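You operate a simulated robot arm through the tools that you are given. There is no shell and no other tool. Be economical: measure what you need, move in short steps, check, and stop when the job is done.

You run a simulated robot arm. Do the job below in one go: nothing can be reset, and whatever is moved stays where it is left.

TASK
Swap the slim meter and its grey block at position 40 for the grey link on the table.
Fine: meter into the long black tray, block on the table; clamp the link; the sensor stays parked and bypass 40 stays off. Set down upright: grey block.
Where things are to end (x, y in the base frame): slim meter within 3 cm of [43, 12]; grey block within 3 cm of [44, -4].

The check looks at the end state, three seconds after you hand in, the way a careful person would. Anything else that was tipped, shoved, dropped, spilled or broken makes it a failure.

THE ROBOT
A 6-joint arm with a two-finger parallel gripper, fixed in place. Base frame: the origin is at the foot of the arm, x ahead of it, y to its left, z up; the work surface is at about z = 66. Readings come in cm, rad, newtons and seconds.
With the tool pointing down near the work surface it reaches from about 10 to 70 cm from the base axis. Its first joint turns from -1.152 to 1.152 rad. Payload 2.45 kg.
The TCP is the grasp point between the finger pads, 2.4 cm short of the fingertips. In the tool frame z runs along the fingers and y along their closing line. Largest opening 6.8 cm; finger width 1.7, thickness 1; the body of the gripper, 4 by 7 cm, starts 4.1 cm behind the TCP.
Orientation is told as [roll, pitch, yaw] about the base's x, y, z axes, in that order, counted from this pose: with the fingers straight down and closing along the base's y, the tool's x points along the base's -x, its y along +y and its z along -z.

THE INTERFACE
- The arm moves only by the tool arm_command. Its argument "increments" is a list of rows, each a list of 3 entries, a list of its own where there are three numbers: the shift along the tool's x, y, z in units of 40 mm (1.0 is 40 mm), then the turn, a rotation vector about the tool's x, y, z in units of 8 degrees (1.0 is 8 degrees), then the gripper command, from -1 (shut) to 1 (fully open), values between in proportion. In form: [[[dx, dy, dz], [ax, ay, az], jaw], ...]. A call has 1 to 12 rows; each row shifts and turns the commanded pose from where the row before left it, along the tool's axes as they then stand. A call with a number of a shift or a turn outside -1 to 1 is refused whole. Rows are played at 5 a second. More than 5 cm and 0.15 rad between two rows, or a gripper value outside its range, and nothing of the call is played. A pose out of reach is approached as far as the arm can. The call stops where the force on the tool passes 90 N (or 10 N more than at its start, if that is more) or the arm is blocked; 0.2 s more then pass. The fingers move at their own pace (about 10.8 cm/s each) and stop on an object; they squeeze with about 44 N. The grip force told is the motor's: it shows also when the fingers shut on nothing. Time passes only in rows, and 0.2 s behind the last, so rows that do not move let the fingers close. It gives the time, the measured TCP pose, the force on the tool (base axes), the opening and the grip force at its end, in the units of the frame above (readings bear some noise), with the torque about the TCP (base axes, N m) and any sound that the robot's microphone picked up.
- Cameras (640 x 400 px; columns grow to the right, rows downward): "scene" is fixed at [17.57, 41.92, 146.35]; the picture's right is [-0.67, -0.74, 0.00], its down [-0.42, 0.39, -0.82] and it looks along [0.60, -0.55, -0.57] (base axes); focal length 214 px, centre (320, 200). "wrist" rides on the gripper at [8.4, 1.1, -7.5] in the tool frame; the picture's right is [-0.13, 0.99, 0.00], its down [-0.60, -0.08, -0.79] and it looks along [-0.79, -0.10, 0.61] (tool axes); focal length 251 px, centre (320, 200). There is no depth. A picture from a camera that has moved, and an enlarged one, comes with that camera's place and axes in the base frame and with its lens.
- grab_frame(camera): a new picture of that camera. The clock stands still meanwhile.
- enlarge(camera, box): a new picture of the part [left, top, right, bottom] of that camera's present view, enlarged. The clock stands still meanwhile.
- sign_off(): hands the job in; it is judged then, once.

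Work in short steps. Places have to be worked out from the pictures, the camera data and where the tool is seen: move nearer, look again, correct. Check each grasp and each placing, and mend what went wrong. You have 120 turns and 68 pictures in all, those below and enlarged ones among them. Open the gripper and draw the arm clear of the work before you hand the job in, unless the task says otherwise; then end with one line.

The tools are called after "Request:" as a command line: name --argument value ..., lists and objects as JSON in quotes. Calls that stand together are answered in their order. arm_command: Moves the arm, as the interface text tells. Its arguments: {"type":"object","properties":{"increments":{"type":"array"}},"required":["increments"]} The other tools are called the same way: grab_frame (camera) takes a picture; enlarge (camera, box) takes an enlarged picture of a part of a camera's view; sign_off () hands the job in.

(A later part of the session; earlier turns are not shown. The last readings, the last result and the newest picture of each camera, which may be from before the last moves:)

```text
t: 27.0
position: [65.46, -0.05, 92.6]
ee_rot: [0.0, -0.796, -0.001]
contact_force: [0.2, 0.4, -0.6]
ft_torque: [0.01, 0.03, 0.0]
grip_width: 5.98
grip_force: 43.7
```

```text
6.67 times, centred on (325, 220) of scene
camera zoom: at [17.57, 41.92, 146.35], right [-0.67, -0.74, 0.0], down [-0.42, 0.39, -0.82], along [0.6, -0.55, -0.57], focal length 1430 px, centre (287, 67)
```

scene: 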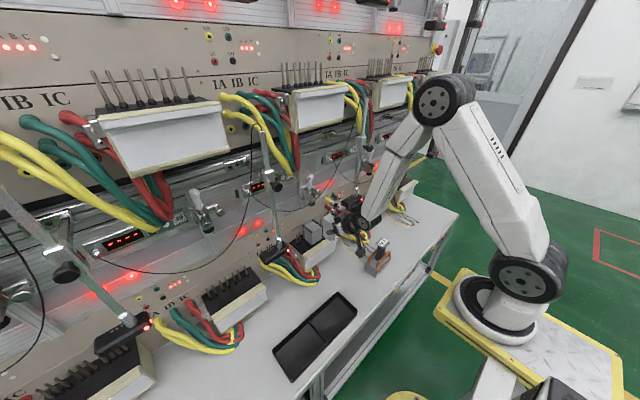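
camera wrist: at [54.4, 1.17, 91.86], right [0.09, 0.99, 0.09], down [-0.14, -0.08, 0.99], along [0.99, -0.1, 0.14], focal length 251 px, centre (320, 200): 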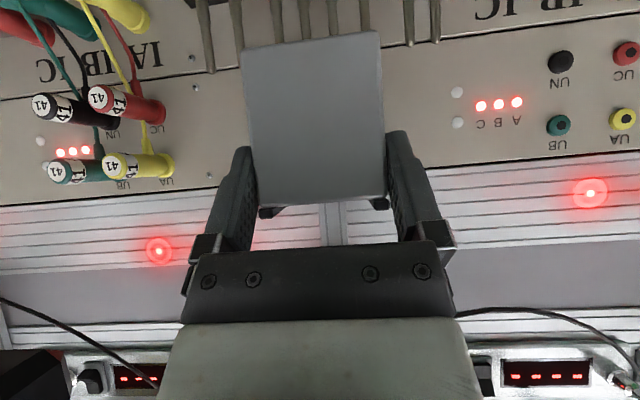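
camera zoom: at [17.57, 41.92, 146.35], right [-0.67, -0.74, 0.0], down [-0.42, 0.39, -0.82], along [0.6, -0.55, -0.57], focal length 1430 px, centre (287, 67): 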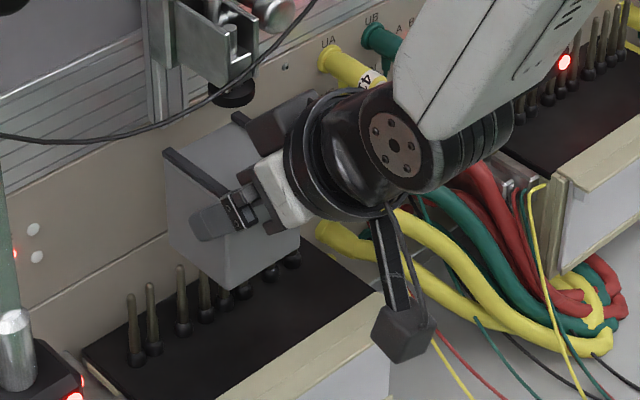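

Block bottom is ≈87.4, pin tops ≈86; I add 1 cm for margin and pull out.

Request:
arm_command --increments '[[[-0.178, 0, -0.175], [0, 0, 0], -1], [[0.175, 0, -0.178], [0, 0, 0], -1], [[0.175, 0, -0.178], [0, 0, 0], -1], [[0.35, 0, -0.356], [0, 0, 0], -1], [[0.35, 0, -0.356], [0, 0, 0], -1], [[0.35, 0, -0.356], [0, 0, 0], -1], [[0.35, 0, -0.356], [0, 0, 0], -1], [[0.35, 0, -0.356], [0, 0, 0], -1]]'

Request:
grab_frame --camera "wrist"

```text
t: 28.8
position: [53.43, -0.09, 93.51]
ee_rot: [0.0, -0.796, 0.001]
contact_force: [-0.2, 0.0, -2.4]
ft_torque: [0.02, 0.01, 0.02]
grip_width: 5.99
grip_force: 44.0
```

```text
23 pictures are left
camera wrist: at [42.21, 1.08, 92.86], right [0.09, 0.99, 0.09], down [-0.14, -0.08, 0.99], along [0.99, -0.1, 0.14], focal length 251 px, centre (320, 200)
```

wrist: 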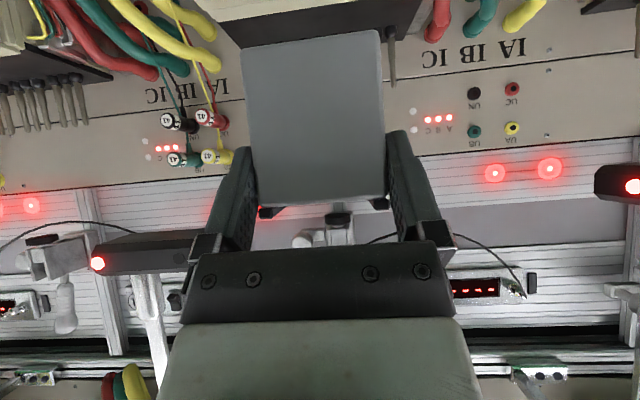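

Block is free. Moving to above its table spot (TCP x≈42.2, y=-4), stopping at z≈76.

Request:
arm_command --increments '[[[0.847, -0.163, 0.178], [0, 0, 0], -1], [[0.847, -0.163, 0.178], [0, 0, 0], -1], [[0.847, -0.163, 0.178], [0, 0, 0], -1], [[0.847, -0.163, 0.178], [0, 0, 0], -1], [[0.847, -0.163, 0.178], [0, 0, 0], -1], [[0.847, -0.163, 0.178], [0, 0, 0], -1], [[0, 0, 0], [0, 0, 0], -1]]'

Request:
enlarge --camera "scene" --box '[300, 220, 420, 320]'

```text
t: 30.4
position: [42.19, -4.0, 75.85]
ee_rot: [0.0, -0.795, 0.0]
contact_force: [0.6, 0.3, -1.3]
ft_torque: [0.0, 0.04, -0.01]
grip_width: 5.98
grip_force: 44.1
```

```text
4.00 times, centred on (360, 270) of scene
camera zoom: at [17.57, 41.92, 146.35], right [-0.67, -0.74, 0.0], down [-0.42, 0.39, -0.82], along [0.6, -0.55, -0.57], focal length 858 px, centre (160, -80)
```

zoom: 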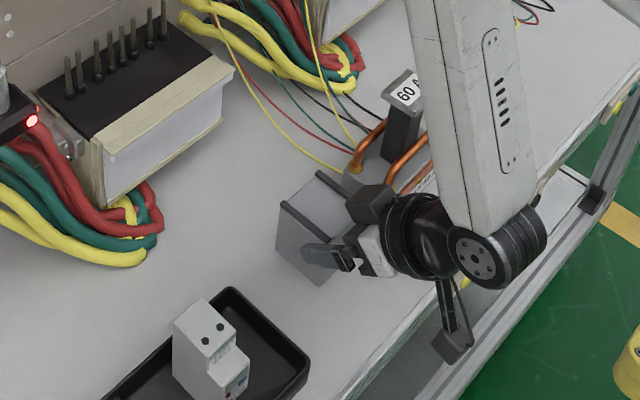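

Good: clear of link and tray. Lower 3.5 cm, then creep.

Request:
arm_command --increments '[[[0.356, 0, 0.35], [0, 0, 0], -1], [[0.267, 0, 0.2625], [0, 0, 0], -1], [[0.071, 0, 0.07], [0, 0, 0], -1], [[0, 0, 0], [0, 0, 0], -1]]'

```text
t: 31.4
position: [42.13, -3.92, 72.07]
ee_rot: [0.0, -0.797, 0.001]
contact_force: [-0.8, -0.2, 0.0]
ft_torque: [0.04, -0.05, -0.03]
grip_width: 5.95
grip_force: 44.1
```

Request:
arm_command --increments '[[[0.053, 0, 0.0525], [0, 0, 0], -1], [[0.045, 0, 0.044], [0, 0, 0], -1], [[0, 0, 0], [0, 0, 0], -1]]'

```text
t: 32.2
position: [42.37, -4.02, 71.65]
ee_rot: [-0.001, -0.803, 0.0]
contact_force: [-2.8, -2.5, 35.2]
ft_torque: [-0.02, -0.32, -0.04]
grip_width: 5.96
grip_force: 44.3
```

Contact, 35 N at about the expected height. I relieve 2 mm and look.

Request:
arm_command --increments '[[[-0.03, 0, -0.03], [0, 0, 0], -1], [[0, 0, 0], [0, 0, 0], -1]]'

Request:
enlarge --camera "scene" --box '[330, 240, 400, 310]'

Request:
grab_frame --camera "wrist"

```text
t: 32.8
position: [42.25, -3.91, 71.67]
ee_rot: [-0.001, -0.799, 0.0]
contact_force: [4.7, -2.0, 11.8]
ft_torque: [-0.11, -0.95, -0.04]
grip_width: 5.95
grip_force: 44.5
```

```text
5.71 times, centred on (365, 275) of scene
camera zoom: at [17.56, 41.92, 146.35], right [-0.67, -0.74, 0.0], down [-0.42, 0.39, -0.82], along [0.6, -0.55, -0.57], focal length 1226 px, centre (63, -229)
```

zoom: 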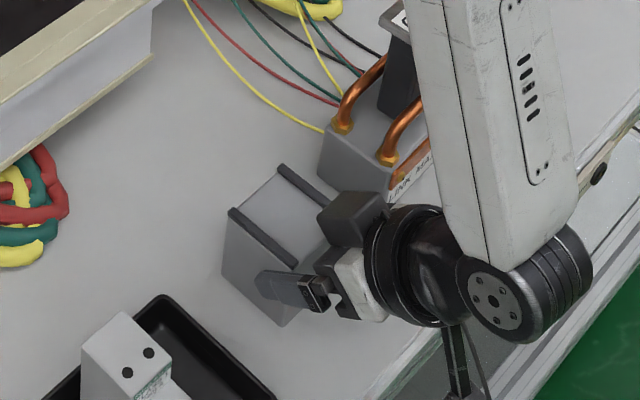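

```text
20 pictures are left
camera wrist: at [31.11, -2.78, 70.91], right [0.09, 0.99, 0.09], down [-0.15, -0.08, 0.99], along [0.99, -0.1, 0.14], focal length 251 px, centre (320, 200)
```

wrist: 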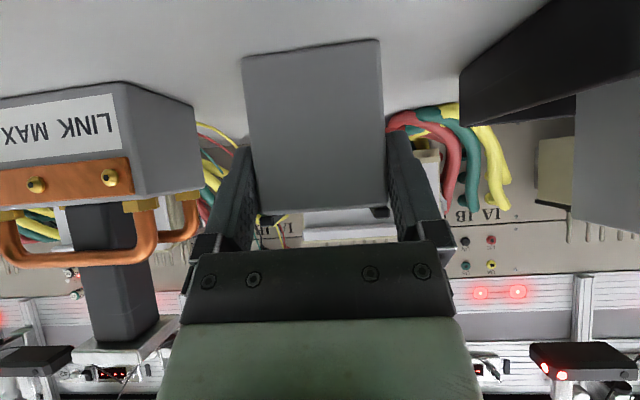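

The block rests on the table. Open and back out along the tool axis, then rise.

Request:
arm_command --increments '[[[0, 0, 0], [0, 0, 0], 1], [[0, 0, 0], [0, 0, 0], 1], [[0, 0, -0.4], [0, 0, 0], 1], [[0, 0, -0.5], [0, 0, 0], 1], [[-0.5, 0, -0.5], [0, 0, 0], 1]]'

Request:
grab_frame --camera "wrist"

```text
t: 34.0
position: [39.58, -3.79, 76.88]
ee_rot: [0.0, -0.795, 0.002]
contact_force: [-0.1, 0.2, 0.1]
ft_torque: [0.0, -0.01, 0.0]
grip_width: 6.8
grip_force: 0.1
```

```text
19 pictures are left
camera wrist: at [28.51, -2.76, 76.2], right [0.09, 0.99, 0.09], down [-0.14, -0.08, 0.99], along [0.99, -0.1, 0.14], focal length 251 px, centre (320, 200)
```

wrist: 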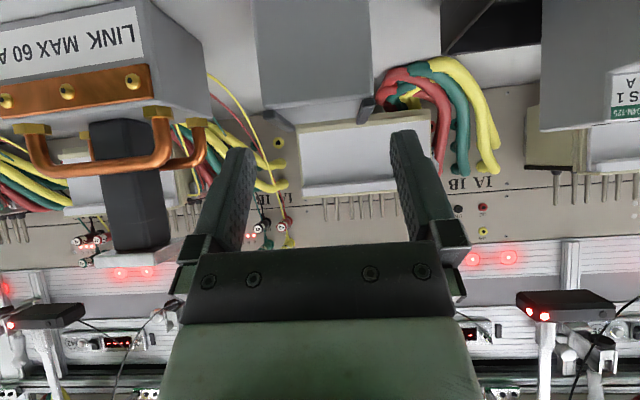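

The block stands upright. Next I position the camera square in front of the link to measure it.

Request:
arm_command --increments '[[[-0.7, 0, -0.7], [0, 0, 0], 1], [[-0.3, -0.8, -0.3], [0, 0, 0], 1], [[0, -0.95, 0], [0, 0, 0], 1], [[0, -0.95, 0], [0, 0, 0], 1], [[0, -0.75, 0], [0, 0, 0], 1], [[0, 0, 0], [0, 0, 0], 1]]'

Request:
grab_frame --camera "wrist"

Request:
enlarge --camera "scene" --box '[320, 220, 420, 320]'

```text
t: 35.4
position: [39.71, -17.73, 82.61]
ee_rot: [0.0, -0.796, -0.001]
contact_force: [-0.8, -0.1, -0.8]
ft_torque: [-0.01, 0.02, 0.0]
grip_width: 6.83
grip_force: 0.1
```

```text
18 pictures are left
camera wrist: at [28.56, -16.65, 81.94], right [0.09, 0.99, 0.09], down [-0.14, -0.08, 0.99], along [0.99, -0.1, 0.14], focal length 251 px, centre (320, 200)
```

wrist: 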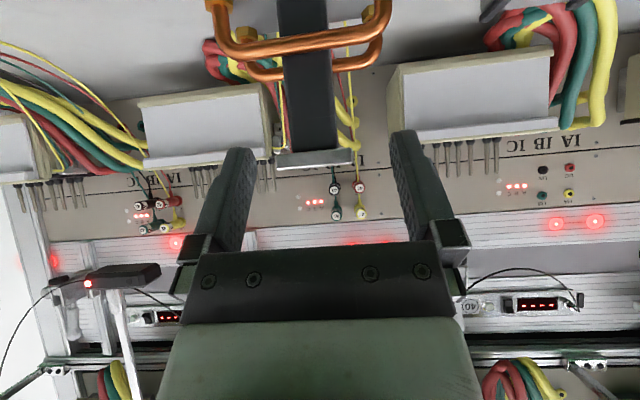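

```text
4.00 times, centred on (370, 270) of scene
camera zoom: at [17.57, 41.92, 146.35], right [-0.67, -0.74, 0.0], down [-0.42, 0.39, -0.82], along [0.6, -0.55, -0.57], focal length 858 px, centre (120, -80)
```

zoom: 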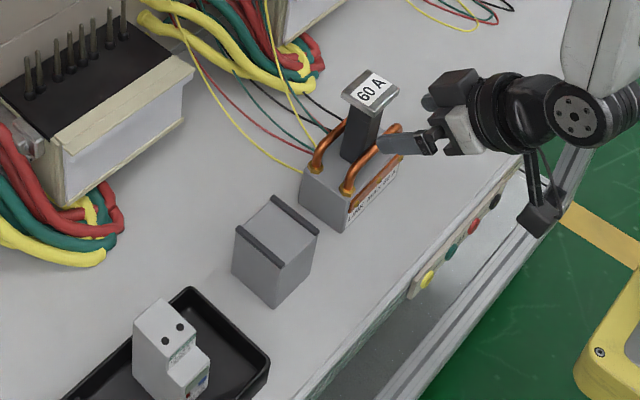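

Block is at ≈(44.8,-4.4), upright. Link: centre y≈-18.9, ~11 cm wide, top z≈81.8, so it's tall. I need to check the clearance between pin tops and the raised clamp foot.

Request:
enlarge --camera "scene" --box '[285, 165, 355, 265]'

```text
4.00 times, centred on (320, 215) of scene
camera zoom: at [17.57, 41.92, 146.35], right [-0.67, -0.74, 0.0], down [-0.42, 0.39, -0.82], along [0.6, -0.55, -0.57], focal length 858 px, centre (320, 140)
```

zoom: 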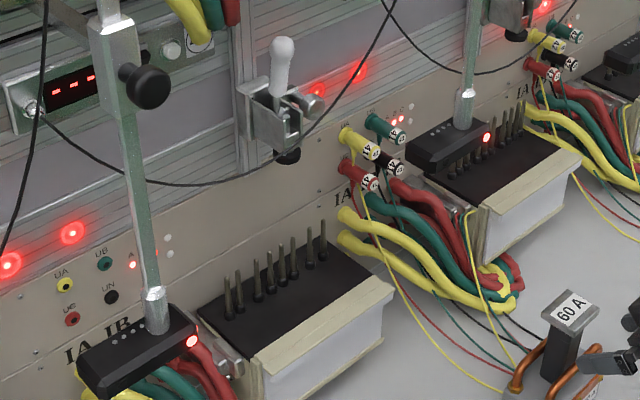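

Key finding: pins are z 80.2→86.0, row x≈69.8; raised foot bottom ≈98.2; link needs ~5.8 cm of lift, only 2.2 available. But the handle tip now is at (67.9, 0.1, 110.3), still leaning ~11° short of vertical and staying where I left it, so the clamp can probably open further. I go back to push it further, fingers closed.

Request:
arm_command --increments '[[[-0.6, 0, -0.6], [0, 0, 0], 1], [[-0.77, 0.435, -0.245], [0, 0, 0], -1], [[-0.77, 0.435, -0.245], [0, 0, 0], -1], [[-0.77, 0.435, -0.245], [0, 0, 0], -1], [[-0.77, 0.435, -0.245], [0, 0, 0], -1], [[-0.77, 0.435, -0.245], [0, 0, 0], -1]]'

```text
t: 36.8
position: [47.05, -9.15, 100.63]
ee_rot: [0.002, -0.797, -0.003]
contact_force: [-0.1, -1.2, 0.8]
ft_torque: [-0.01, -0.01, 0.02]
grip_width: 0.0
grip_force: 23.7
```

Request:
arm_command --increments '[[[-0.836, 0.383, 0.083], [0, 0, 0], -1], [[-0.836, 0.383, 0.083], [0, 0, 0], -1], [[-0.836, 0.383, 0.083], [0, 0, 0], -1], [[-0.836, 0.383, 0.083], [0, 0, 0], -1], [[-0.836, 0.383, 0.083], [0, 0, 0], -1], [[-0.836, 0.383, 0.083], [0, 0, 0], -1]]'

Request:
enlarge --camera "scene" --box '[270, 120, 390, 220]'

```text
t: 38.2
position: [60.89, -0.48, 112.18]
ee_rot: [-0.003, -0.813, 0.001]
contact_force: [-1.2, -0.3, 0.2]
ft_torque: [0.01, -0.01, -0.01]
grip_width: 0.0
grip_force: 24.1
out of reach, approached as far as the arm can: row 6
```

```text
4.00 times, centred on (330, 170) of scene
camera zoom: at [17.57, 41.92, 146.34], right [-0.67, -0.74, 0.0], down [-0.42, 0.39, -0.82], along [0.6, -0.55, -0.57], focal length 858 px, centre (280, 320)
```

zoom: 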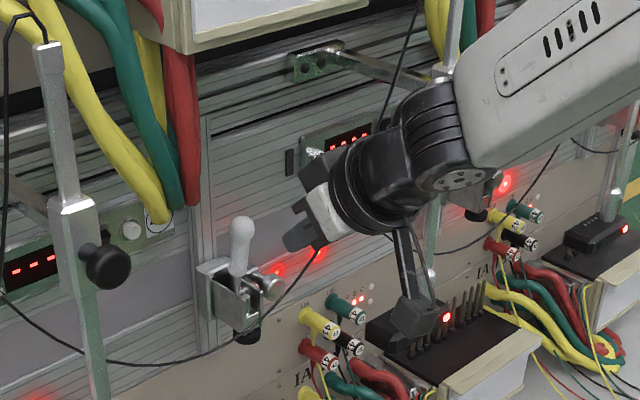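

Near a reach limit here; I lower slightly, reduce tilt to ~30° and line up with the handle at y≈0.1.

Request:
arm_command --increments '[[[0.21, 0.14, 0.6], [0, 0, 0], -1], [[0, 0, 0], [0, 1, 0], -1], [[0, 0, 0], [0, 1, 0], -1], [[0, 0, 0], [0, 0, 0], -1]]'

```text
t: 39.2
position: [61.53, -0.63, 110.82]
ee_rot: [-0.023, -0.576, -0.006]
contact_force: [-0.2, 0.0, -0.7]
ft_torque: [0.03, 0.02, -0.02]
grip_width: 0.0
grip_force: 23.8
out of reach, approached as far as the arm can: row 1, 2
```

Request:
arm_command --increments '[[[0, 0, 0], [0, 0, 0], -1], [[0, 0, 0], [0, 0, 0], -1]]'

```text
t: 39.8
position: [61.53, -0.72, 110.82]
ee_rot: [-0.022, -0.577, -0.007]
contact_force: [0.4, -0.1, -0.7]
ft_torque: [-0.05, 0.03, 0.03]
grip_width: 0.0
grip_force: 23.1
```

Request:
arm_command --increments '[[[0, 0.19, 0], [-0.132, 0, 0.086], -1], [[-0.456, 0, 0.445], [0, 0, 0], -1], [[0, 0, 0], [0, 0, 0], -1]]'

Request:
enlarge --camera "scene" --box '[270, 130, 390, 220]'

```text
t: 40.6
position: [64.02, 0.0, 110.25]
ee_rot: [0.003, -0.578, -0.021]
contact_force: [-0.1, -0.2, -0.4]
ft_torque: [0.01, 0.0, 0.01]
grip_width: 0.0
grip_force: 23.7
```

```text
4.44 times, centred on (330, 175) of scene
camera zoom: at [17.57, 41.92, 146.35], right [-0.67, -0.74, 0.0], down [-0.42, 0.39, -0.82], along [0.6, -0.55, -0.57], focal length 953 px, centre (276, 311)
```

zoom: 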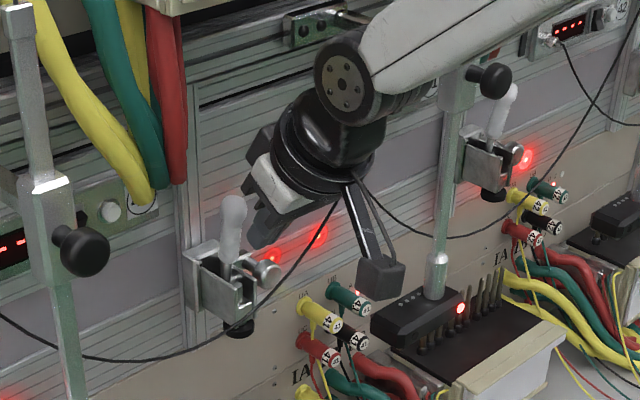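

Finger is just in front of the handle. Push +x about 4 cm in small steps.

Request:
arm_command --increments '[[[-0.21, 0, 0.136], [0, 0, 0], -1], [[-0.21, 0, 0.136], [0, 0, 0], -1], [[-0.105, 0, 0.068], [0, 0, 0], -1], [[-0.105, 0, 0.068], [0, 0, 0], -1], [[-0.105, 0, 0.068], [0, 0, 0], -1]]'

Request:
enlarge --camera "scene" --box '[270, 130, 390, 220]'

```text
t: 41.7
position: [65.97, 0.02, 109.21]
ee_rot: [0.002, -0.526, -0.018]
contact_force: [-20.6, 1.2, 2.9]
ft_torque: [-0.03, 0.29, 0.0]
grip_width: 0.0
grip_force: 23.3
stopped in row 5: the force on the tool passed its limit at 96 N (the readings are from after the stop); the commanded pose is now the measured one
```

```text
4.44 times, centred on (330, 175) of scene
camera zoom: at [17.5, 41.92, 146.35], right [-0.67, -0.74, 0.0], down [-0.42, 0.39, -0.82], along [0.6, -0.55, -0.57], focal length 953 px, centre (276, 311)
```

zoom: 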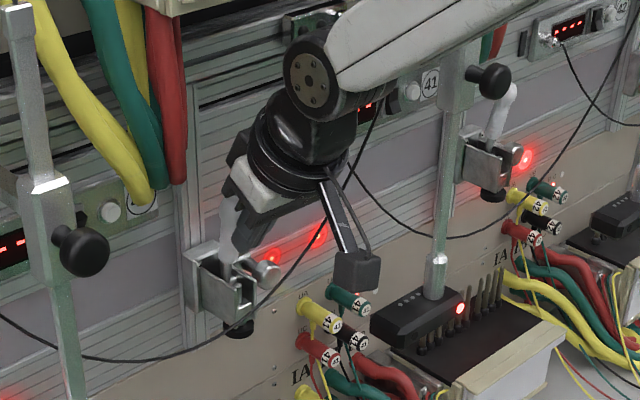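

The handle is against its hard stop (96 N, no movement), so the clamp is fully open already. The pins sit at the very back edge of where the block was, so the parts may have slots open toward the panel that slide on from the front. I retreat, turn the tool around and inspect the back faces of block and link.

Request:
arm_command --increments '[[[0.72, 0, -0.42], [0, 0, 0], -1], [[0.72, 0, -0.42], [0, 0, 0], -1], [[0.72, 0, -0.42], [0, 0, 0], -1], [[0, -0.9, 0], [0, 0.95, 0], -1], [[0, -0.9, 0], [0, 0.95, 0], -1], [[0, -0.9, 0.3], [0, 0.95, 0], -1], [[0, -0.3, 0.8], [0, 0.92, 0], -1], [[0, 0, 0.9], [0, 0, 1], -1], [[0, 0, 0.9], [0, 0, 1], -1], [[0, 0, 0.9], [0, 0, 1], -1], [[0, 0, 0], [0, 0, 1], -1], [[0, 0, 0], [0, 0, 1], -1]]'

```text
t: 43.5
position: [57.57, -10.92, 104.7]
ee_rot: [0.006, -0.005, -0.074]
contact_force: [-69.8, 55.5, -0.6]
ft_torque: [-3.84, -4.96, -1.61]
grip_width: 0.02
grip_force: 23.5
stopped in row 8: the force on the tool passed its limit at 151 N (the readings are from after the stop); the commanded pose is now the measured one
```

I struck something (likely the 41 sensor arm near y≈-15) with the wrist. Back off gently in the direction the contact pushes (−x, +y) and look.

Request:
arm_command --increments '[[[0.3, 0.25, 0], [0, 0, 0], -1], [[0.7, 0.4, 0], [0, 0, 0], -1], [[0.7, 0.3, 0], [0, 0, 0], -1]]'

Request:
grab_frame --camera "scene"

```text
t: 43.8
position: [57.64, -10.73, 104.57]
ee_rot: [0.008, -0.006, -0.075]
contact_force: [-28.9, 34.8, -2.8]
ft_torque: [-2.73, -2.32, -0.52]
grip_width: 0.0
grip_force: 24.0
stopped in row 1: the force on the tool passed its limit at 106 N (the readings are from after the stop); the commanded pose is now the measured one
```

```text
12 pictures are left
```

scene: 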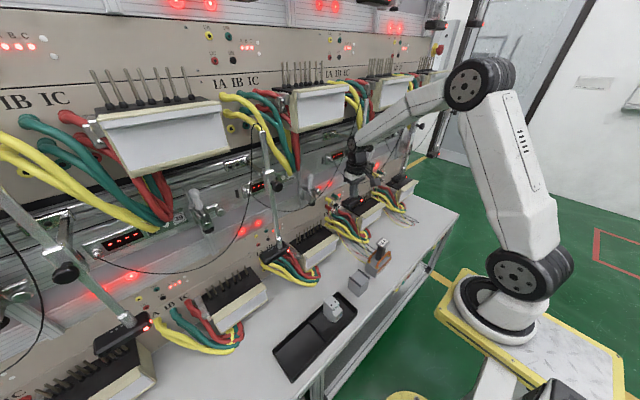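

Request:
arm_command --increments '[[[0.05, 0.1, 0], [0, 0, 0], -1], [[0.05, 0.1, 0], [0, 0, 0], -1]]'

Request:
enlarge --camera "scene" --box '[310, 110, 420, 220]'

```text
t: 44.4
position: [57.72, -9.88, 104.6]
ee_rot: [0.006, -0.014, -0.069]
contact_force: [9.8, 19.5, 0.3]
ft_torque: [-1.58, 0.77, 0.68]
grip_width: 0.0
grip_force: 23.6
```

```text
3.64 times, centred on (365, 165) of scene
camera zoom: at [18.0, 41.9, 146.3], right [-0.67, -0.74, 0.0], down [-0.43, 0.39, -0.82], along [0.6, -0.55, -0.58], focal length 780 px, centre (156, 327)
```

zoom: 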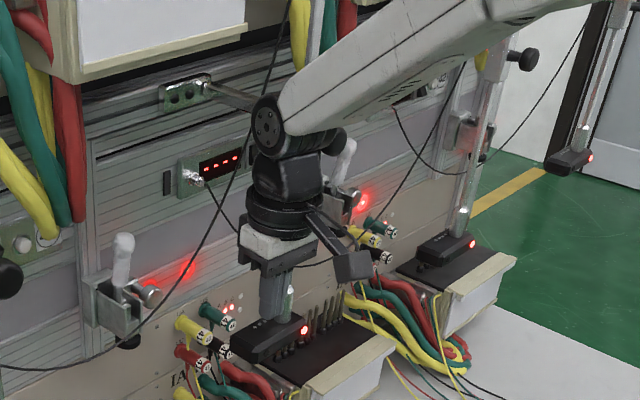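

The gripper sits against the 41 sensor rod; residual push is +y. I slide straight +y.

Request:
arm_command --increments '[[[0, 0.12, 0], [0, 0, 0], -1], [[0, 0.15, 0], [0, 0, 0], -1], [[0, 0.2, 0], [0, 0, 0], -1]]'

```text
t: 45.1
position: [57.52, -8.23, 104.71]
ee_rot: [0.006, -0.005, -0.074]
contact_force: [-0.7, 0.2, 0.2]
ft_torque: [-0.02, -0.01, 0.02]
grip_width: 0.01
grip_force: 23.0
```

Free now. Move well clear (+y, then back), and check the sensor arm against the earlier picture.

Request:
arm_command --increments '[[[0, 0.8, 0], [0, 0, 0], -1], [[0, 0.9, 0], [0, 0, 0], -1], [[0.8, 0.3, 0], [0, 0, 0], -1], [[0.9, 0, 0], [0, 0, 0], -1], [[0.9, 0, 0.3], [0, 0, 0], -1]]'

Request:
enlarge --camera "scene" --box '[260, 120, 460, 300]'

```text
t: 46.4
position: [47.36, 0.74, 103.48]
ee_rot: [0.007, -0.009, -0.074]
contact_force: [0.8, 0.5, -0.7]
ft_torque: [0.0, 0.0, -0.03]
grip_width: 0.02
grip_force: 23.3
```

```text
2.22 times, centred on (360, 210) of scene
camera zoom: at [17.57, 41.92, 146.35], right [-0.67, -0.74, 0.0], down [-0.42, 0.39, -0.82], along [0.6, -0.55, -0.57], focal length 477 px, centre (231, 178)
```

zoom: 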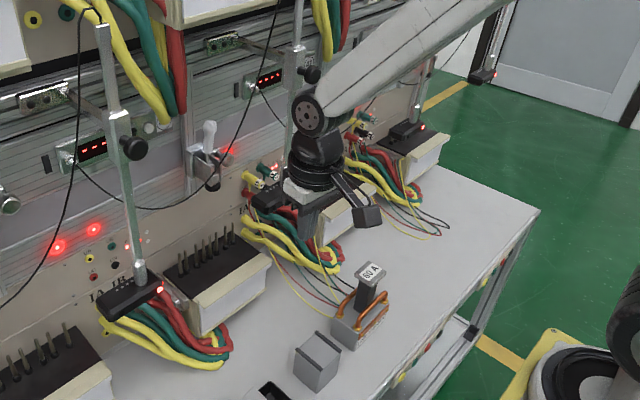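

No visible displacement of the sensor arm (will verify later). I now move back a bit and rotate the tool about vertical in the free corridor.

Request:
arm_command --increments '[[[0.6, 0.3, 0.5], [0, 0, 0.5], -1], [[0, 0, 0.5], [0, 0, 1], -1], [[0, 0, 0], [0, 0, 1], -1], [[0, 0, 0], [0, 0, 1], -1], [[0, 0, 0], [0, 0, 1], -1], [[0, 0, 0], [0, 0, 1], -1], [[0, 0, 0], [0, 0, 1], -1], [[0, 0, 0], [0, 0, 1], -1], [[0, 0, 0], [0, 0, 1], -1], [[0, 0, 0], [0, 0, 1], -1], [[0, 0, 0], [0, 0, 1], -1], [[0, 0, 0], [0, 0, 1], -1]]'

Request:
arm_command --increments '[[[0, 0, 0], [0, 0, 1], -1], [[0, 0, 0], [0, 0, 1], -1], [[0, 0, 0], [0, 0, 1], -1], [[0, 0, 0], [0, 0, 1], -1], [[0, 0, 0], [0, 0, 1], -1], [[0, 0, 0], [0, 0, 1], -1], [[0, 0, 0], [0, 0, 1], -1], [[0, 0, 0], [0, 0, 1], -1], [[0, 0, 0], [0, 0, 1], -1]]'

```text
t: 49.0
position: [45.16, 1.93, 99.67]
ee_rot: [0.007, 0.01, -1.683]
contact_force: [-0.3, -0.5, 0.2]
ft_torque: [0.03, -0.01, -0.02]
grip_width: 0.01
grip_force: 23.1
```

```text
t: 51.0
position: [45.13, 1.95, 99.55]
ee_rot: [-0.005, 0.013, -2.941]
contact_force: [0.0, -0.4, -0.1]
ft_torque: [0.01, 0.0, 0.0]
grip_width: 0.0
grip_force: 23.9
```

Yaw is ≈-168°. I move to about (48,-10,80) so the camera, behind the parts, looks back at their rear faces.

Request:
arm_command --increments '[[[0.03, 0.795, 0.2], [0, 0, 0], -1], [[0.03, 0.795, 0.2], [0, 0, 0], -1], [[0.03, 0.795, 0.2], [0, 0, 0], -1], [[0.03, 0.795, 0.2], [0, 0, 0], -1], [[0, 0, 0.9], [0, 0, 0], -1], [[0, 0, 0.9], [0, 0, 0], -1], [[0, 0, 0.9], [0, 0, 0], -1], [[0, 0, 0.9], [0, 0, 0], -1]]'

Request:
grab_frame --camera "wrist"

```text
t: 52.8
position: [47.78, -9.85, 82.01]
ee_rot: [-0.01, 0.005, -2.935]
contact_force: [-59.9, -1.0, 36.3]
ft_torque: [0.5, -8.8, 0.6]
grip_width: 0.0
grip_force: 23.6
```

```text
9 pictures are left
camera wrist: at [56.3, -9.31, 89.52], right [0.08, -1.0, -0.01], down [-0.61, -0.05, 0.79], along [-0.79, -0.06, -0.61], focal length 251 px, centre (320, 200)
```

wrist: 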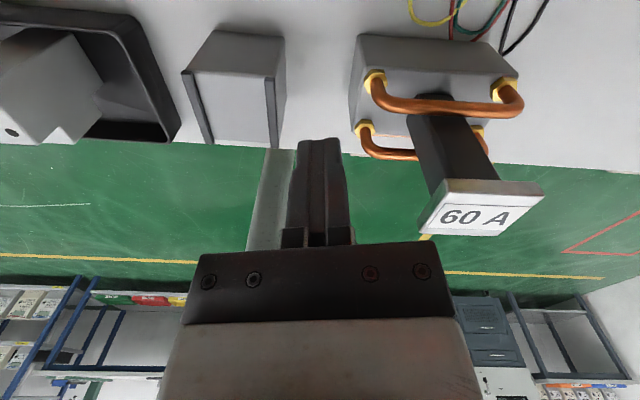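

The rear faces are plain (no slots). But the tool reads a contact force near the camera (object in front/below, around (58,-9,91)) – likely the 41 sensor head hanging lower than I thought. Back away −x and up gently.

Request:
arm_command --increments '[[[-0.1, 0, -0.06], [0, 0, 0], -1], [[-0.1, 0, -0.06], [0, 0, 0], -1]]'

```text
t: 53.4
position: [47.87, -10.27, 82.57]
ee_rot: [-0.003, 0.013, -2.937]
contact_force: [-4.0, 1.7, -1.4]
ft_torque: [-0.19, -0.16, 0.26]
grip_width: 0.01
grip_force: 23.6
```

Request:
arm_command --increments '[[[-0.4, 0, -0.2], [0, 0, 0], -1], [[-0.6, 0, -0.6], [0, 0, 0], -1], [[-0.6, -0.4, -0.8], [0, 0, 0], -1], [[0, -0.8, -0.5], [0, 0, 0], -1], [[0, -0.9, -0.5], [0, 0, 0], -1]]'

Request:
enlarge --camera "scene" --box '[290, 130, 430, 290]'

```text
t: 54.5
position: [39.53, -3.44, 92.56]
ee_rot: [-0.005, 0.01, -2.938]
contact_force: [0.4, 0.0, -0.9]
ft_torque: [0.01, 0.0, 0.01]
grip_width: 0.0
grip_force: 23.5
```

```text
2.50 times, centred on (360, 210) of scene
camera zoom: at [17.57, 41.92, 146.34], right [-0.67, -0.74, 0.0], down [-0.42, 0.39, -0.82], along [0.6, -0.55, -0.57], focal length 536 px, centre (220, 175)
```

zoom: 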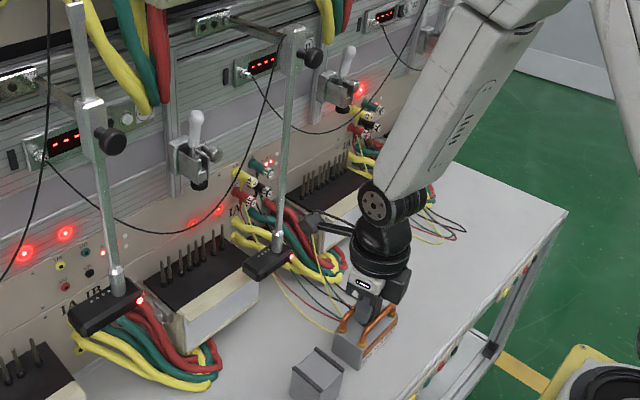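

Important: comparing images, the cable shows the rod at y≈-15 carries the sensor of position 40, and I have pushed it: its LED moved from pixel (361.4,199.3) to (348.4,232.4), i.e. about 6 cm in +y and ~12.5 cm down. It must go back to its parked place. First I turn the tool back to normal yaw here, where it's clear.

Request:
arm_command --increments '[[[0, 0, 0], [0, 0, -1], -1], [[0, 0, 0], [0, 0, -1], -1], [[0, 0, 0], [0, 0, -1], -1], [[0, 0, 0], [0, 0, -1], -1], [[0, 0, 0], [0, 0, -1], -1], [[0, 0, 0], [0, 0, -1], -1], [[0, 0, 0], [0, 0, -1], -1], [[0, 0, 0], [0, 0, -1], -1], [[0, 0, 0], [0, 0, -1], -1], [[0, 0, 0], [0, 0, -1], -1], [[0, 0, 0], [0, 0, -1], -1], [[0, 0, 0], [0, 0, -1], -1]]'

Request:
arm_command --increments '[[[0, 0, 0], [0, 0, -1], -1], [[0, 0, 0], [0, 0, -1], -1], [[0, 0, 0], [0, 0, -1], -1], [[0, 0, 0], [0, 0, -1], -1], [[0, 0, 0], [0, 0, -1], -1], [[0, 0, 0], [0, 0, -1], -1], [[0, 0, 0], [0, 0, -1], -1], [[0, 0, 0], [0, 0, -1], -1], [[0, 0, 0], [0, 0, -1], -1], [[0, 0, 0], [0, 0, 0], -1]]'

```text
t: 57.1
position: [39.49, -3.56, 92.79]
ee_rot: [0.01, 0.005, -1.26]
contact_force: [-0.2, 0.2, 0.1]
ft_torque: [0.0, 0.01, -0.01]
grip_width: 0.0
grip_force: 23.7
```

```text
t: 59.4
position: [39.59, -3.63, 92.58]
ee_rot: [0.009, -0.008, -0.004]
contact_force: [0.7, 1.1, -0.2]
ft_torque: [0.01, 0.01, -0.02]
grip_width: 0.03
grip_force: 23.4
```

Yaw restored. Tilt forward 45°, shift to y≈-6, and look at the sensor from the front.

Request:
arm_command --increments '[[[-0.4, -0.1, 0], [0.064, -0.95, 0], 0.2], [[-0.4, -0.2, 0], [0, -0.95, 0], 0.2], [[0, -0.2, 0], [0, -0.95, 0], 0.2], [[0, -0.1, 0], [0, -0.95, 0], 0.2], [[0, 0, 0], [0, -0.95, 0], 0.2], [[0, 0, 0], [0, -0.9, 0], 0.2], [[0, 0, 0], [0, 0, 0], 0.2]]'

Request:
grab_frame --camera "wrist"

```text
t: 61.0
position: [43.76, -5.52, 91.84]
ee_rot: [0.029, -0.706, -0.019]
contact_force: [0.0, 0.1, 0.4]
ft_torque: [0.01, 0.02, 0.01]
grip_width: 4.06
grip_force: 0.1
out of reach, approached as far as the arm can: row 2, 3, 4, 5, 6
```

```text
7 pictures are left
camera wrist: at [32.6, -4.42, 92.19], right [0.1, 0.99, 0.11], down [-0.05, -0.1, 0.99], along [0.99, -0.1, 0.04], focal length 251 px, centre (320, 200)
```

wrist: 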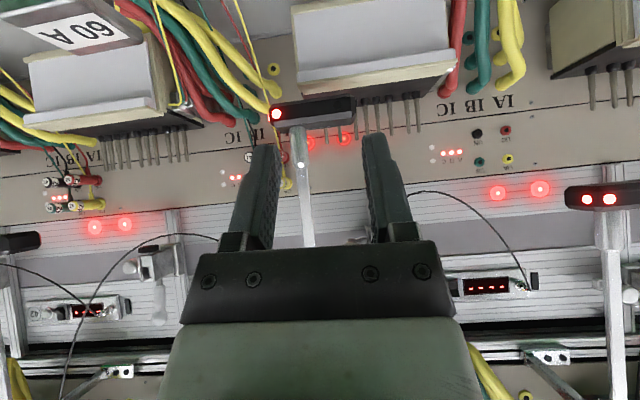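

From both views: LED is now at (57.1,-10.2,84.6), was (56.8,-15.8,98.7): so it must move −5.6 in y and +14.1 in z. The rod is at (58.8,-8.5). I'll grasp the rod just above the head collar; first a pre-grasp.

Request:
arm_command --increments '[[[-0.68, -0.19, 0.21], [0, 0, 0], 0.2], [[-0.68, -0.19, 0.21], [0.07, -0.61, -0.24], 0.2], [[-0.68, -0.19, 0.21], [0, 0, 0], 0.2], [[-0.62, -0.19, 0.21], [0, 0, 0], 0.2], [[0, 0, 0], [0, 0, 0], 0.2]]'

```text
t: 62.1
position: [53.96, -8.43, 96.54]
ee_rot: [-0.012, -0.788, 0.026]
contact_force: [-0.5, -0.9, 0.5]
ft_torque: [-0.02, -0.01, -0.02]
grip_width: 4.07
grip_force: 0.0
```

Request:
arm_command --increments '[[[0.02, 0, 0.43], [0, 0, 0], 0.2], [[0.02, 0, 0.43], [0, 0, 0], 0.2], [[0.02, 0, 0.43], [0, 0, 0], 0.2], [[0, 0, 0.42], [0, 0, 0], 0.2]]'

Request:
grab_frame --camera "wrist"

```text
t: 63.1
position: [58.55, -8.55, 91.35]
ee_rot: [-0.013, -0.789, 0.029]
contact_force: [-0.3, 0.0, -1.9]
ft_torque: [0.01, -0.03, 0.01]
grip_width: 4.08
grip_force: 0.0
```

```text
6 pictures are left
camera wrist: at [47.4, -7.58, 90.75], right [0.07, 0.99, 0.08], down [-0.14, -0.07, 0.99], along [0.99, -0.08, 0.13], focal length 251 px, centre (320, 200)
```

wrist: 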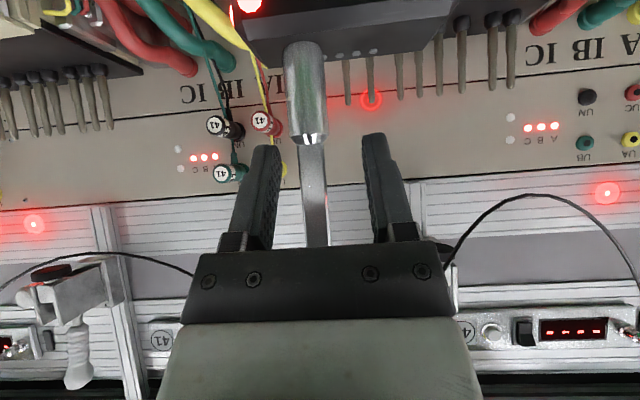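

The rod stands between the fingers. Close on it.

Request:
arm_command --increments '[[[0, 0, 0], [0, 0, 0], -0.2], [[0, 0, 0], [0, 0, 0], -1], [[0, 0, 0], [0, 0, 0], -1]]'

```text
t: 64.0
position: [58.9, -8.59, 91.62]
ee_rot: [-0.013, -0.795, 0.026]
contact_force: [12.4, -0.3, 4.1]
ft_torque: [0.84, -0.66, 0.0]
grip_width: 0.99
grip_force: 31.5
```

Holding the rod (0.99 cm). Lift in small steps and see if the slide follows.

Request:
arm_command --increments '[[[-0.089, 0, -0.088], [0, 0, 0], -1], [[-0.089, 0, -0.088], [0, 0, 0], -1], [[-0.089, 0, -0.088], [0, 0, 0], -1], [[-0.089, 0, -0.088], [0, 0, 0], -1]]'

```text
t: 65.0
position: [58.83, -8.57, 93.63]
ee_rot: [-0.014, -0.793, 0.029]
contact_force: [24.7, -4.4, -5.1]
ft_torque: [0.65, -0.46, -0.08]
grip_width: 1.01
grip_force: 31.1
```

Request:
arm_command --increments '[[[-0.05, 0, 0.05], [0, 0, 0], -1], [[-0.178, 0, -0.176], [0, 0, 0], -1], [[-0.178, 0, -0.176], [0, 0, 0], -1], [[-0.178, 0, -0.176], [0, 0, 0], -1]]'

Request:
enlarge --camera "scene" --box '[290, 120, 430, 260]'

```text
t: 66.0
position: [58.91, -8.34, 96.46]
ee_rot: [-0.012, -0.783, 0.025]
contact_force: [3.4, -3.9, -5.7]
ft_torque: [0.5, -0.04, -0.09]
grip_width: 1.0
grip_force: 31.0
```

```text
2.86 times, centred on (360, 190) of scene
camera zoom: at [17.59, 41.91, 146.35], right [-0.67, -0.74, 0.0], down [-0.42, 0.39, -0.82], along [0.6, -0.55, -0.57], focal length 613 px, centre (206, 229)
```

zoom: 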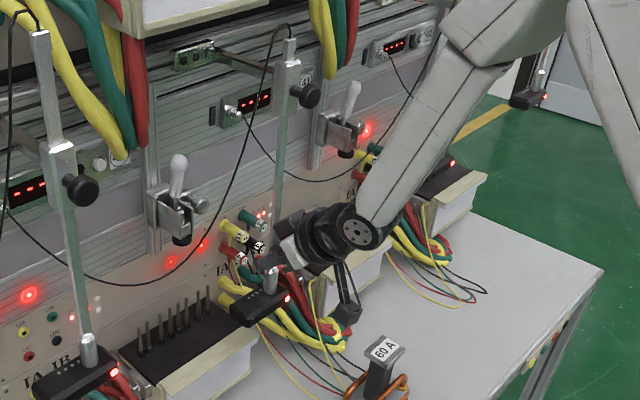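

It follows: the LED rose with the lift (pixel row 232→225). Next move −5.6 cm in y, and lift 5 cm more.

Request:
arm_command --increments '[[[-0.178, 0, -0.176], [0, 0, 0], -1], [[-0.178, 0, -0.176], [0, 0, 0], -1], [[-0.178, 0, -0.176], [0, 0, 0], -1], [[-0.178, 0, -0.176], [0, 0, 0], -1], [[-0.178, 0, -0.176], [0, 0, 0], -1], [[0, -0.15, 0], [0, 0, 0], -1], [[0, -0.25, 0], [0, 0, 0], -1], [[0, -0.25, 0], [0, 0, 0], -1], [[0, -0.25, 0], [0, 0, 0], -1], [[0, -0.25, 0], [0, 0, 0], -1], [[0, 0, 0], [0, 0, 0], -1]]'

```text
t: 68.3
position: [58.8, -13.06, 101.56]
ee_rot: [-0.012, -0.788, 0.024]
contact_force: [-23.6, -1.2, 2.2]
ft_torque: [0.41, 0.45, 0.0]
grip_width: 0.98
grip_force: 31.3
```

Request:
arm_command --increments '[[[0.053, -0.12, -0.053], [0, 0, 0], -1], [[0.03, -0.12, -0.03], [0, 0, 0], -1], [[-0.178, 0, -0.176], [0, 0, 0], -1], [[-0.178, 0, -0.176], [0, 0, 0], -1], [[-0.178, 0, -0.176], [0, 0, 0], -1], [[-0.178, 0, -0.176], [0, 0, 0], -1], [[0, 0, 0], [0, 0, 0], -1]]'

Request:
enlarge --camera "scene" --box '[300, 110, 440, 250]'

```text
t: 70.0
position: [58.7, -13.96, 105.59]
ee_rot: [-0.013, -0.79, 0.027]
contact_force: [25.9, -1.2, -3.1]
ft_torque: [0.71, -0.33, -0.09]
grip_width: 0.99
grip_force: 31.4
```

```text
2.86 times, centred on (370, 180) of scene
camera zoom: at [17.66, 41.92, 146.34], right [-0.67, -0.74, 0.0], down [-0.42, 0.39, -0.82], along [0.6, -0.55, -0.57], focal length 613 px, centre (177, 257)
```

zoom: 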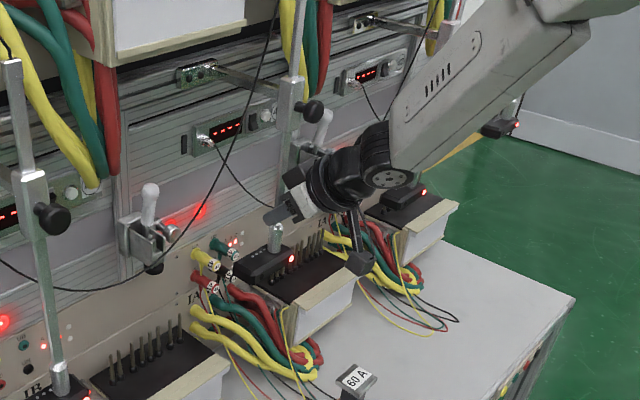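

LED is now at (359.9,200.3) vs original (361.4,199.3); knob nearly matches. One more −0.8 cm in y, relieving x force, then release.

Request:
arm_command --increments '[[[-0.05, -0.1, 0.05], [0, 0, 0], -1], [[0, -0.1, 0], [0, 0, 0], -1], [[0, 0, 0], [0, 0, 0], -1]]'

```text
t: 70.8
position: [58.58, -14.65, 105.4]
ee_rot: [-0.014, -0.785, 0.026]
contact_force: [-5.5, 3.7, 3.8]
ft_torque: [0.78, 0.33, 0.15]
grip_width: 0.97
grip_force: 30.8
```

Request:
arm_command --increments '[[[0, 0, 0], [0, 0, 0], -0.4], [[0, 0, 0], [0, 0, 0], 0.2], [[0, 0, -0.3], [0, 0, 0], 0.2], [[0, 0, -0.6], [0, 0, 0], 0.2], [[0.3, 0, -0.7], [0, 0, 0], 0.2], [[0.6, 0.3, -0.2], [0, 0, 0], 0.2]]'

Request:
enlarge --camera "scene" --box '[280, 110, 440, 280]'

```text
t: 72.2
position: [51.26, -13.66, 108.26]
ee_rot: [-0.013, -0.791, 0.027]
contact_force: [0.2, -0.4, 0.2]
ft_torque: [0.01, 0.02, 0.02]
grip_width: 4.07
grip_force: 0.1
```

```text
2.35 times, centred on (360, 195) of scene
camera zoom: at [17.57, 41.92, 146.35], right [-0.67, -0.74, 0.0], down [-0.42, 0.39, -0.82], along [0.6, -0.55, -0.57], focal length 505 px, centre (226, 212)
```

zoom: 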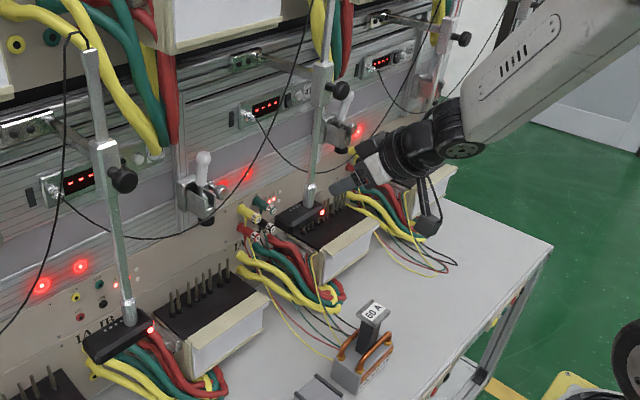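

The sensor is back: LED at (361.3,200.1) vs original (361.4,199.3), rod vertical. As for the link: the pin spacing and x show the block stood in front of the pin row, so the link can slide in at ~1 cm lift under the foot. I now go to the link's handle post, keeping away from the sensor.

Request:
arm_command --increments '[[[0, 0, 0], [0, 1, 0], 0.5], [[0.847, -0.187, 0.446], [0, 0, 0], 0.5], [[0.847, -0.187, 0.446], [0, 0, 0], 0.5], [[0.847, -0.187, 0.446], [0, 0, 0], 0.5], [[0.847, -0.187, 0.446], [0, 0, 0], 0.5], [[0.847, -0.187, 0.446], [0, 0, 0], 0.5], [[0.847, -0.187, 0.446], [0, 0, 0], 0.5], [[0.847, -0.187, 0.446], [0, 0, 0], 0.5], [[0, 0, 0], [0, 0, 0], 0.5]]'

```text
t: 74.2
position: [39.94, -19.14, 83.73]
ee_rot: [-0.011, -0.651, 0.026]
contact_force: [-0.9, -0.6, -0.1]
ft_torque: [0.01, 0.01, 0.02]
grip_width: 5.07
grip_force: 0.0
```

Correct the small roll/yaw error, increase tilt to 58° and take the pre-grasp position in front of the post.

Request:
arm_command --increments '[[[0, 0, 0], [0.035, 0, 0.148], 0.5], [[0, 0, 0], [0, -0.862, 0], 0.5], [[0, 0, 0], [0, -0.862, 0], 0.5], [[0, 0, 0], [0, -0.862, 0], 0.5], [[0.46, 0.06, 0.39], [0, 0, 0], 0.5], [[0, 0, 0], [0, 0, 0], 0.5]]'

Request:
grab_frame --camera "wrist"

```text
t: 75.5
position: [40.27, -18.88, 81.37]
ee_rot: [-0.001, -1.012, 0.0]
contact_force: [0.0, -0.5, 0.7]
ft_torque: [-0.02, -0.05, 0.0]
grip_width: 5.1
grip_force: 0.0
```

```text
2 pictures are left
camera wrist: at [29.56, -17.76, 78.25], right [0.07, 0.99, 0.11], down [-0.35, -0.08, 0.93], along [0.93, -0.1, 0.34], focal length 251 px, centre (320, 200)
```

wrist: 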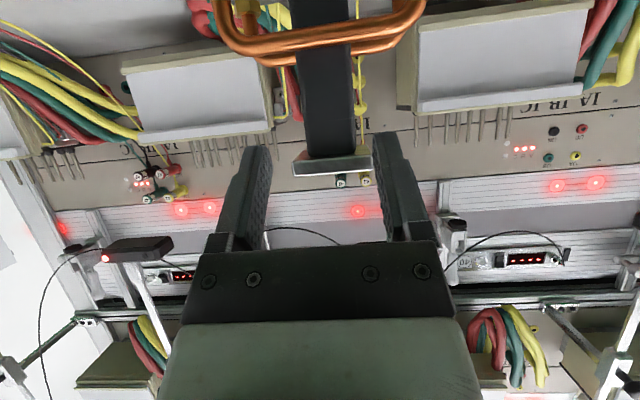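

Orientation is clean. Post centre y≈-18.5, width 3.2, free between loops (z≤76) and plate (z≥81). Advance to TCP (45.2,-18.5,78.75) and close on the post.

Request:
arm_command --increments '[[[-0.025, 0.1, 0.35], [0, 0, 0], 0.5], [[-0.025, 0, 0.35], [0, 0, 0], 0.5], [[-0.025, 0, 0.35], [0, 0, 0], 0.5], [[-0.025, 0, 0.34], [0, 0, 0], 0.5], [[0, 0, 0], [0, 0, 0], 0.5]]'

Request:
arm_command --increments '[[[0, 0, 0], [0, 0, 0], 0], [[0, 0, 0], [0, 0, 0], -1], [[0, 0, 0], [0, 0, 0], -1]]'

```text
t: 76.8
position: [45.25, -18.6, 78.8]
ee_rot: [0.0, -1.009, -0.002]
contact_force: [-0.1, 0.1, 0.0]
ft_torque: [-0.01, -0.03, 0.01]
grip_width: 5.11
grip_force: 0.1
```

```text
t: 77.5
position: [45.22, -18.68, 78.84]
ee_rot: [0.0, -1.009, -0.002]
contact_force: [0.9, 0.8, 0.1]
ft_torque: [0.28, -0.13, 0.03]
grip_width: 2.99
grip_force: 43.3
```

Gripped at 2.99 cm. Lift 5 cm.

Request:
arm_command --increments '[[[-0.106, 0, -0.066], [0, 0, 0], -1], [[-0.106, 0, -0.066], [0, 0, 0], -1], [[-0.212, 0, -0.1325], [0, 0, 0], -1], [[-0.212, 0, -0.1325], [0, 0, 0], -1], [[-0.424, 0, -0.265], [0, 0, 0], -1]]'

```text
t: 78.8
position: [45.22, -18.74, 84.01]
ee_rot: [0.0, -1.013, -0.003]
contact_force: [0.0, 0.2, -3.1]
ft_torque: [-0.02, 0.02, 0.02]
grip_width: 2.97
grip_force: 43.6
```

Link held (bottom = TCP−12.84; rack-top seat should be at TCP z≈93.05). Move to in front of position 40 at a safe x.

Request:
arm_command --increments '[[[-0.775, 0, 0.296], [0, 0, 0], -1], [[-0.775, 0, 0.296], [0, 0, 0], -1], [[0, 0.935, 0], [0, 0, 0], -1], [[0, 0.935, 0], [0, 0, 0], -1], [[0, 0.935, 0], [0, 0, 0], -1], [[0, 0.935, 0], [0, 0, 0], -1], [[0, 0.935, 0], [0, 0, 0], -1], [[0, 0, 0], [0, 0, 0], -1]]'

```text
t: 80.5
position: [50.46, 0.15, 87.92]
ee_rot: [-0.001, -1.01, -0.001]
contact_force: [0.1, 0.5, -3.6]
ft_torque: [0.01, 0.03, 0.02]
grip_width: 2.97
grip_force: 43.5
```

Request:
arm_command --increments '[[[-0.742, -0.035, -0.464], [0, 0, 0], -1], [[-0.742, 0, -0.464], [0, 0, 0], -1], [[-0.3975, 0, 0.636], [0, 0, 0], -1], [[-0.3975, 0, 0.636], [0, 0, 0], -1], [[-0.3975, 0, 0.636], [0, 0, 0], -1], [[0, 0, 0], [0, 0, 0], -1]]'

```text
t: 82.0
position: [59.53, -0.16, 94.95]
ee_rot: [-0.001, -1.011, -0.002]
contact_force: [0.0, -0.2, -3.7]
ft_torque: [0.01, 0.0, 0.02]
grip_width: 2.98
grip_force: 43.7
```

Request:
arm_command --increments '[[[-0.2, 0.035, 0.32], [0, 0, 0], -1], [[-0.26, 0, 0.42], [0, 0, 0], -1], [[0.106, 0, 0.066], [0, 0, 0], -1], [[0.106, 0, 0.066], [0, 0, 0], -1], [[0, 0, 0], [0, 0, 0], -1]]'

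```text
t: 83.2
position: [62.91, 0.09, 94.05]
ee_rot: [0.001, -1.011, -0.001]
contact_force: [1.0, 0.5, -3.1]
ft_torque: [-0.01, 0.03, -0.02]
grip_width: 2.97
grip_force: 43.8
```

At 1 cm above the seat height. Slide forward in small steps, watching force.

Request:
arm_command --increments '[[[-0.066, 0, 0.106], [0, 0, 0], -1], [[-0.066, 0, 0.106], [0, 0, 0], -1], [[-0.066, 0, 0.106], [0, 0, 0], -1], [[-0.066, 0, 0.106], [0, 0, 0], -1], [[-0.066, 0, 0.106], [0, 0, 0], -1]]'

```text
t: 84.3
position: [65.37, 0.14, 93.82]
ee_rot: [0.0, -1.009, -0.001]
contact_force: [-1.2, -1.1, -3.6]
ft_torque: [0.02, 0.04, 0.0]
grip_width: 3.01
grip_force: 43.6
```

Request:
arm_command --increments '[[[-0.033, -0.02, 0.053], [0, 0, 0], -1], [[-0.033, 0, 0.053], [0, 0, 0], -1], [[-0.033, 0, 0.053], [0, 0, 0], -1], [[0, 0, 0], [0, 0, 0], -1]]'

```text
t: 85.3
position: [66.22, 0.0, 93.79]
ee_rot: [-0.001, -1.011, -0.002]
contact_force: [0.1, 0.8, -3.8]
ft_torque: [-0.02, 0.04, 0.01]
grip_width: 3.0
grip_force: 43.2
```

Request:
arm_command --increments '[[[-0.04, 0, 0.05], [0, 0, 0], -1], [[-0.04, 0, 0.05], [0, 0, 0], -1], [[-0.033, 0, 0.053], [0, 0, 0], -1], [[0, 0, 0], [0, 0, 0], -1]]'

```text
t: 86.3
position: [66.93, -0.04, 93.9]
ee_rot: [0.001, -1.011, -0.002]
contact_force: [1.0, 0.2, -4.1]
ft_torque: [0.03, -0.03, -0.02]
grip_width: 2.99
grip_force: 43.2
```

No contact; link front is now at x≈64.7, like the block's. Lower onto the rack in 2–3 mm steps.

Request:
arm_command --increments '[[[0.053, 0, 0.033], [0, 0, 0], -1], [[0.053, 0, 0.033], [0, 0, 0], -1], [[0.032, 0, 0.02], [0, 0, 0], -1], [[0, 0, 0], [0, 0, 0], -1]]'

```text
t: 87.3
position: [66.92, 0.02, 93.28]
ee_rot: [0.0, -1.01, -0.001]
contact_force: [-0.1, 0.2, -3.4]
ft_torque: [0.03, 0.04, 0.02]
grip_width: 2.98
grip_force: 43.5
```

Request:
arm_command --increments '[[[0.042, 0, 0.026], [0, 0, 0], -1], [[0.032, 0, 0.02], [0, 0, 0], -1], [[0, 0, 0], [0, 0, 0], -1]]'

```text
t: 88.2
position: [66.84, 0.03, 92.95]
ee_rot: [0.0, -1.01, -0.002]
contact_force: [-0.1, -0.5, -3.3]
ft_torque: [0.02, 0.04, 0.0]
grip_width: 2.97
grip_force: 43.9
```

Request:
arm_command --increments '[[[0.032, 0, 0.02], [0, 0, 0], -1], [[0.032, 0, 0.02], [0, 0, 0], -1], [[0, 0, 0], [0, 0, 0], -1]]'

```text
t: 89.0
position: [67.09, -0.02, 92.91]
ee_rot: [-0.003, -1.018, -0.001]
contact_force: [-4.9, 0.8, 18.8]
ft_torque: [0.18, 1.14, 0.05]
grip_width: 2.97
grip_force: 44.1
```

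Contact at the expected seat height (92.9). One close look before releasing.

Request:
enlarge --camera "scene" --box '[290, 175, 360, 255]'

```text
5.00 times, centred on (325, 215) of scene
camera zoom: at [17.52, 41.93, 146.35], right [-0.67, -0.74, 0.0], down [-0.42, 0.39, -0.82], along [0.6, -0.55, -0.57], focal length 1072 px, centre (295, 125)
```

zoom: 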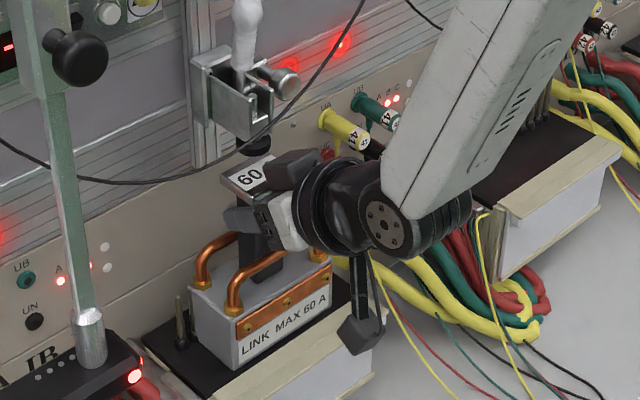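

The link stands on the rack under the foot with the right orientation. Relieve, open and withdraw along the tool axis.

Request:
arm_command --increments '[[[-0.035, 0, -0.022], [0, 0, 0], -1], [[0, 0, 0], [0, 0, 0], -1]]'

```text
t: 89.5
position: [66.98, -0.03, 92.93]
ee_rot: [-0.002, -1.014, -0.001]
contact_force: [4.4, 0.6, 8.1]
ft_torque: [0.12, -0.8, 0.01]
grip_width: 2.98
grip_force: 43.4
```

Request:
arm_command --increments '[[[0, 0, 0], [0, 0, 0], 0.5], [[0, 0, 0], [0, 0, 0], 0.5], [[0, 0, -0.3], [0, 0, 0], 0.5], [[0, 0, -0.5], [0, 0, 0], 0.5], [[0, 0, -0.6], [0, 0, 0], 0.5], [[0, 0, -0.6], [0, 0, 0], 0.5]]'

```text
t: 91.0
position: [60.05, 0.01, 97.07]
ee_rot: [0.0, -1.013, -0.002]
contact_force: [-0.6, 0.6, 0.1]
ft_torque: [0.02, -0.03, -0.01]
grip_width: 5.09
grip_force: 0.0
```

Released without disturbance. Now to close the clamp: reorient to ~34° tilt and rise to handle height in front of it.

Request:
arm_command --increments '[[[0, 0.02, 0], [0, 0.98, 0], 0.2], [[0, 0, 0], [0, 0.98, 0], 0.2], [[0, 0, 0], [0, 0.98, 0], 0.2], [[-0.424, 0, -0.619], [0, 0, 0], 0.2], [[-0.424, 0, -0.619], [0, 0, 0], 0.2], [[-0.424, 0, -0.619], [0, 0, 0], 0.2], [[-0.424, 0, -0.619], [0, 0, 0], 0.2], [[0, 0, 0], [0, 0, 0], 0.2]]'

```text
t: 92.8
position: [60.02, 0.1, 108.9]
ee_rot: [0.0, -0.601, -0.003]
contact_force: [0.4, -1.0, -0.4]
ft_torque: [0.0, -0.01, 0.01]
grip_width: 4.09
grip_force: 0.1
```

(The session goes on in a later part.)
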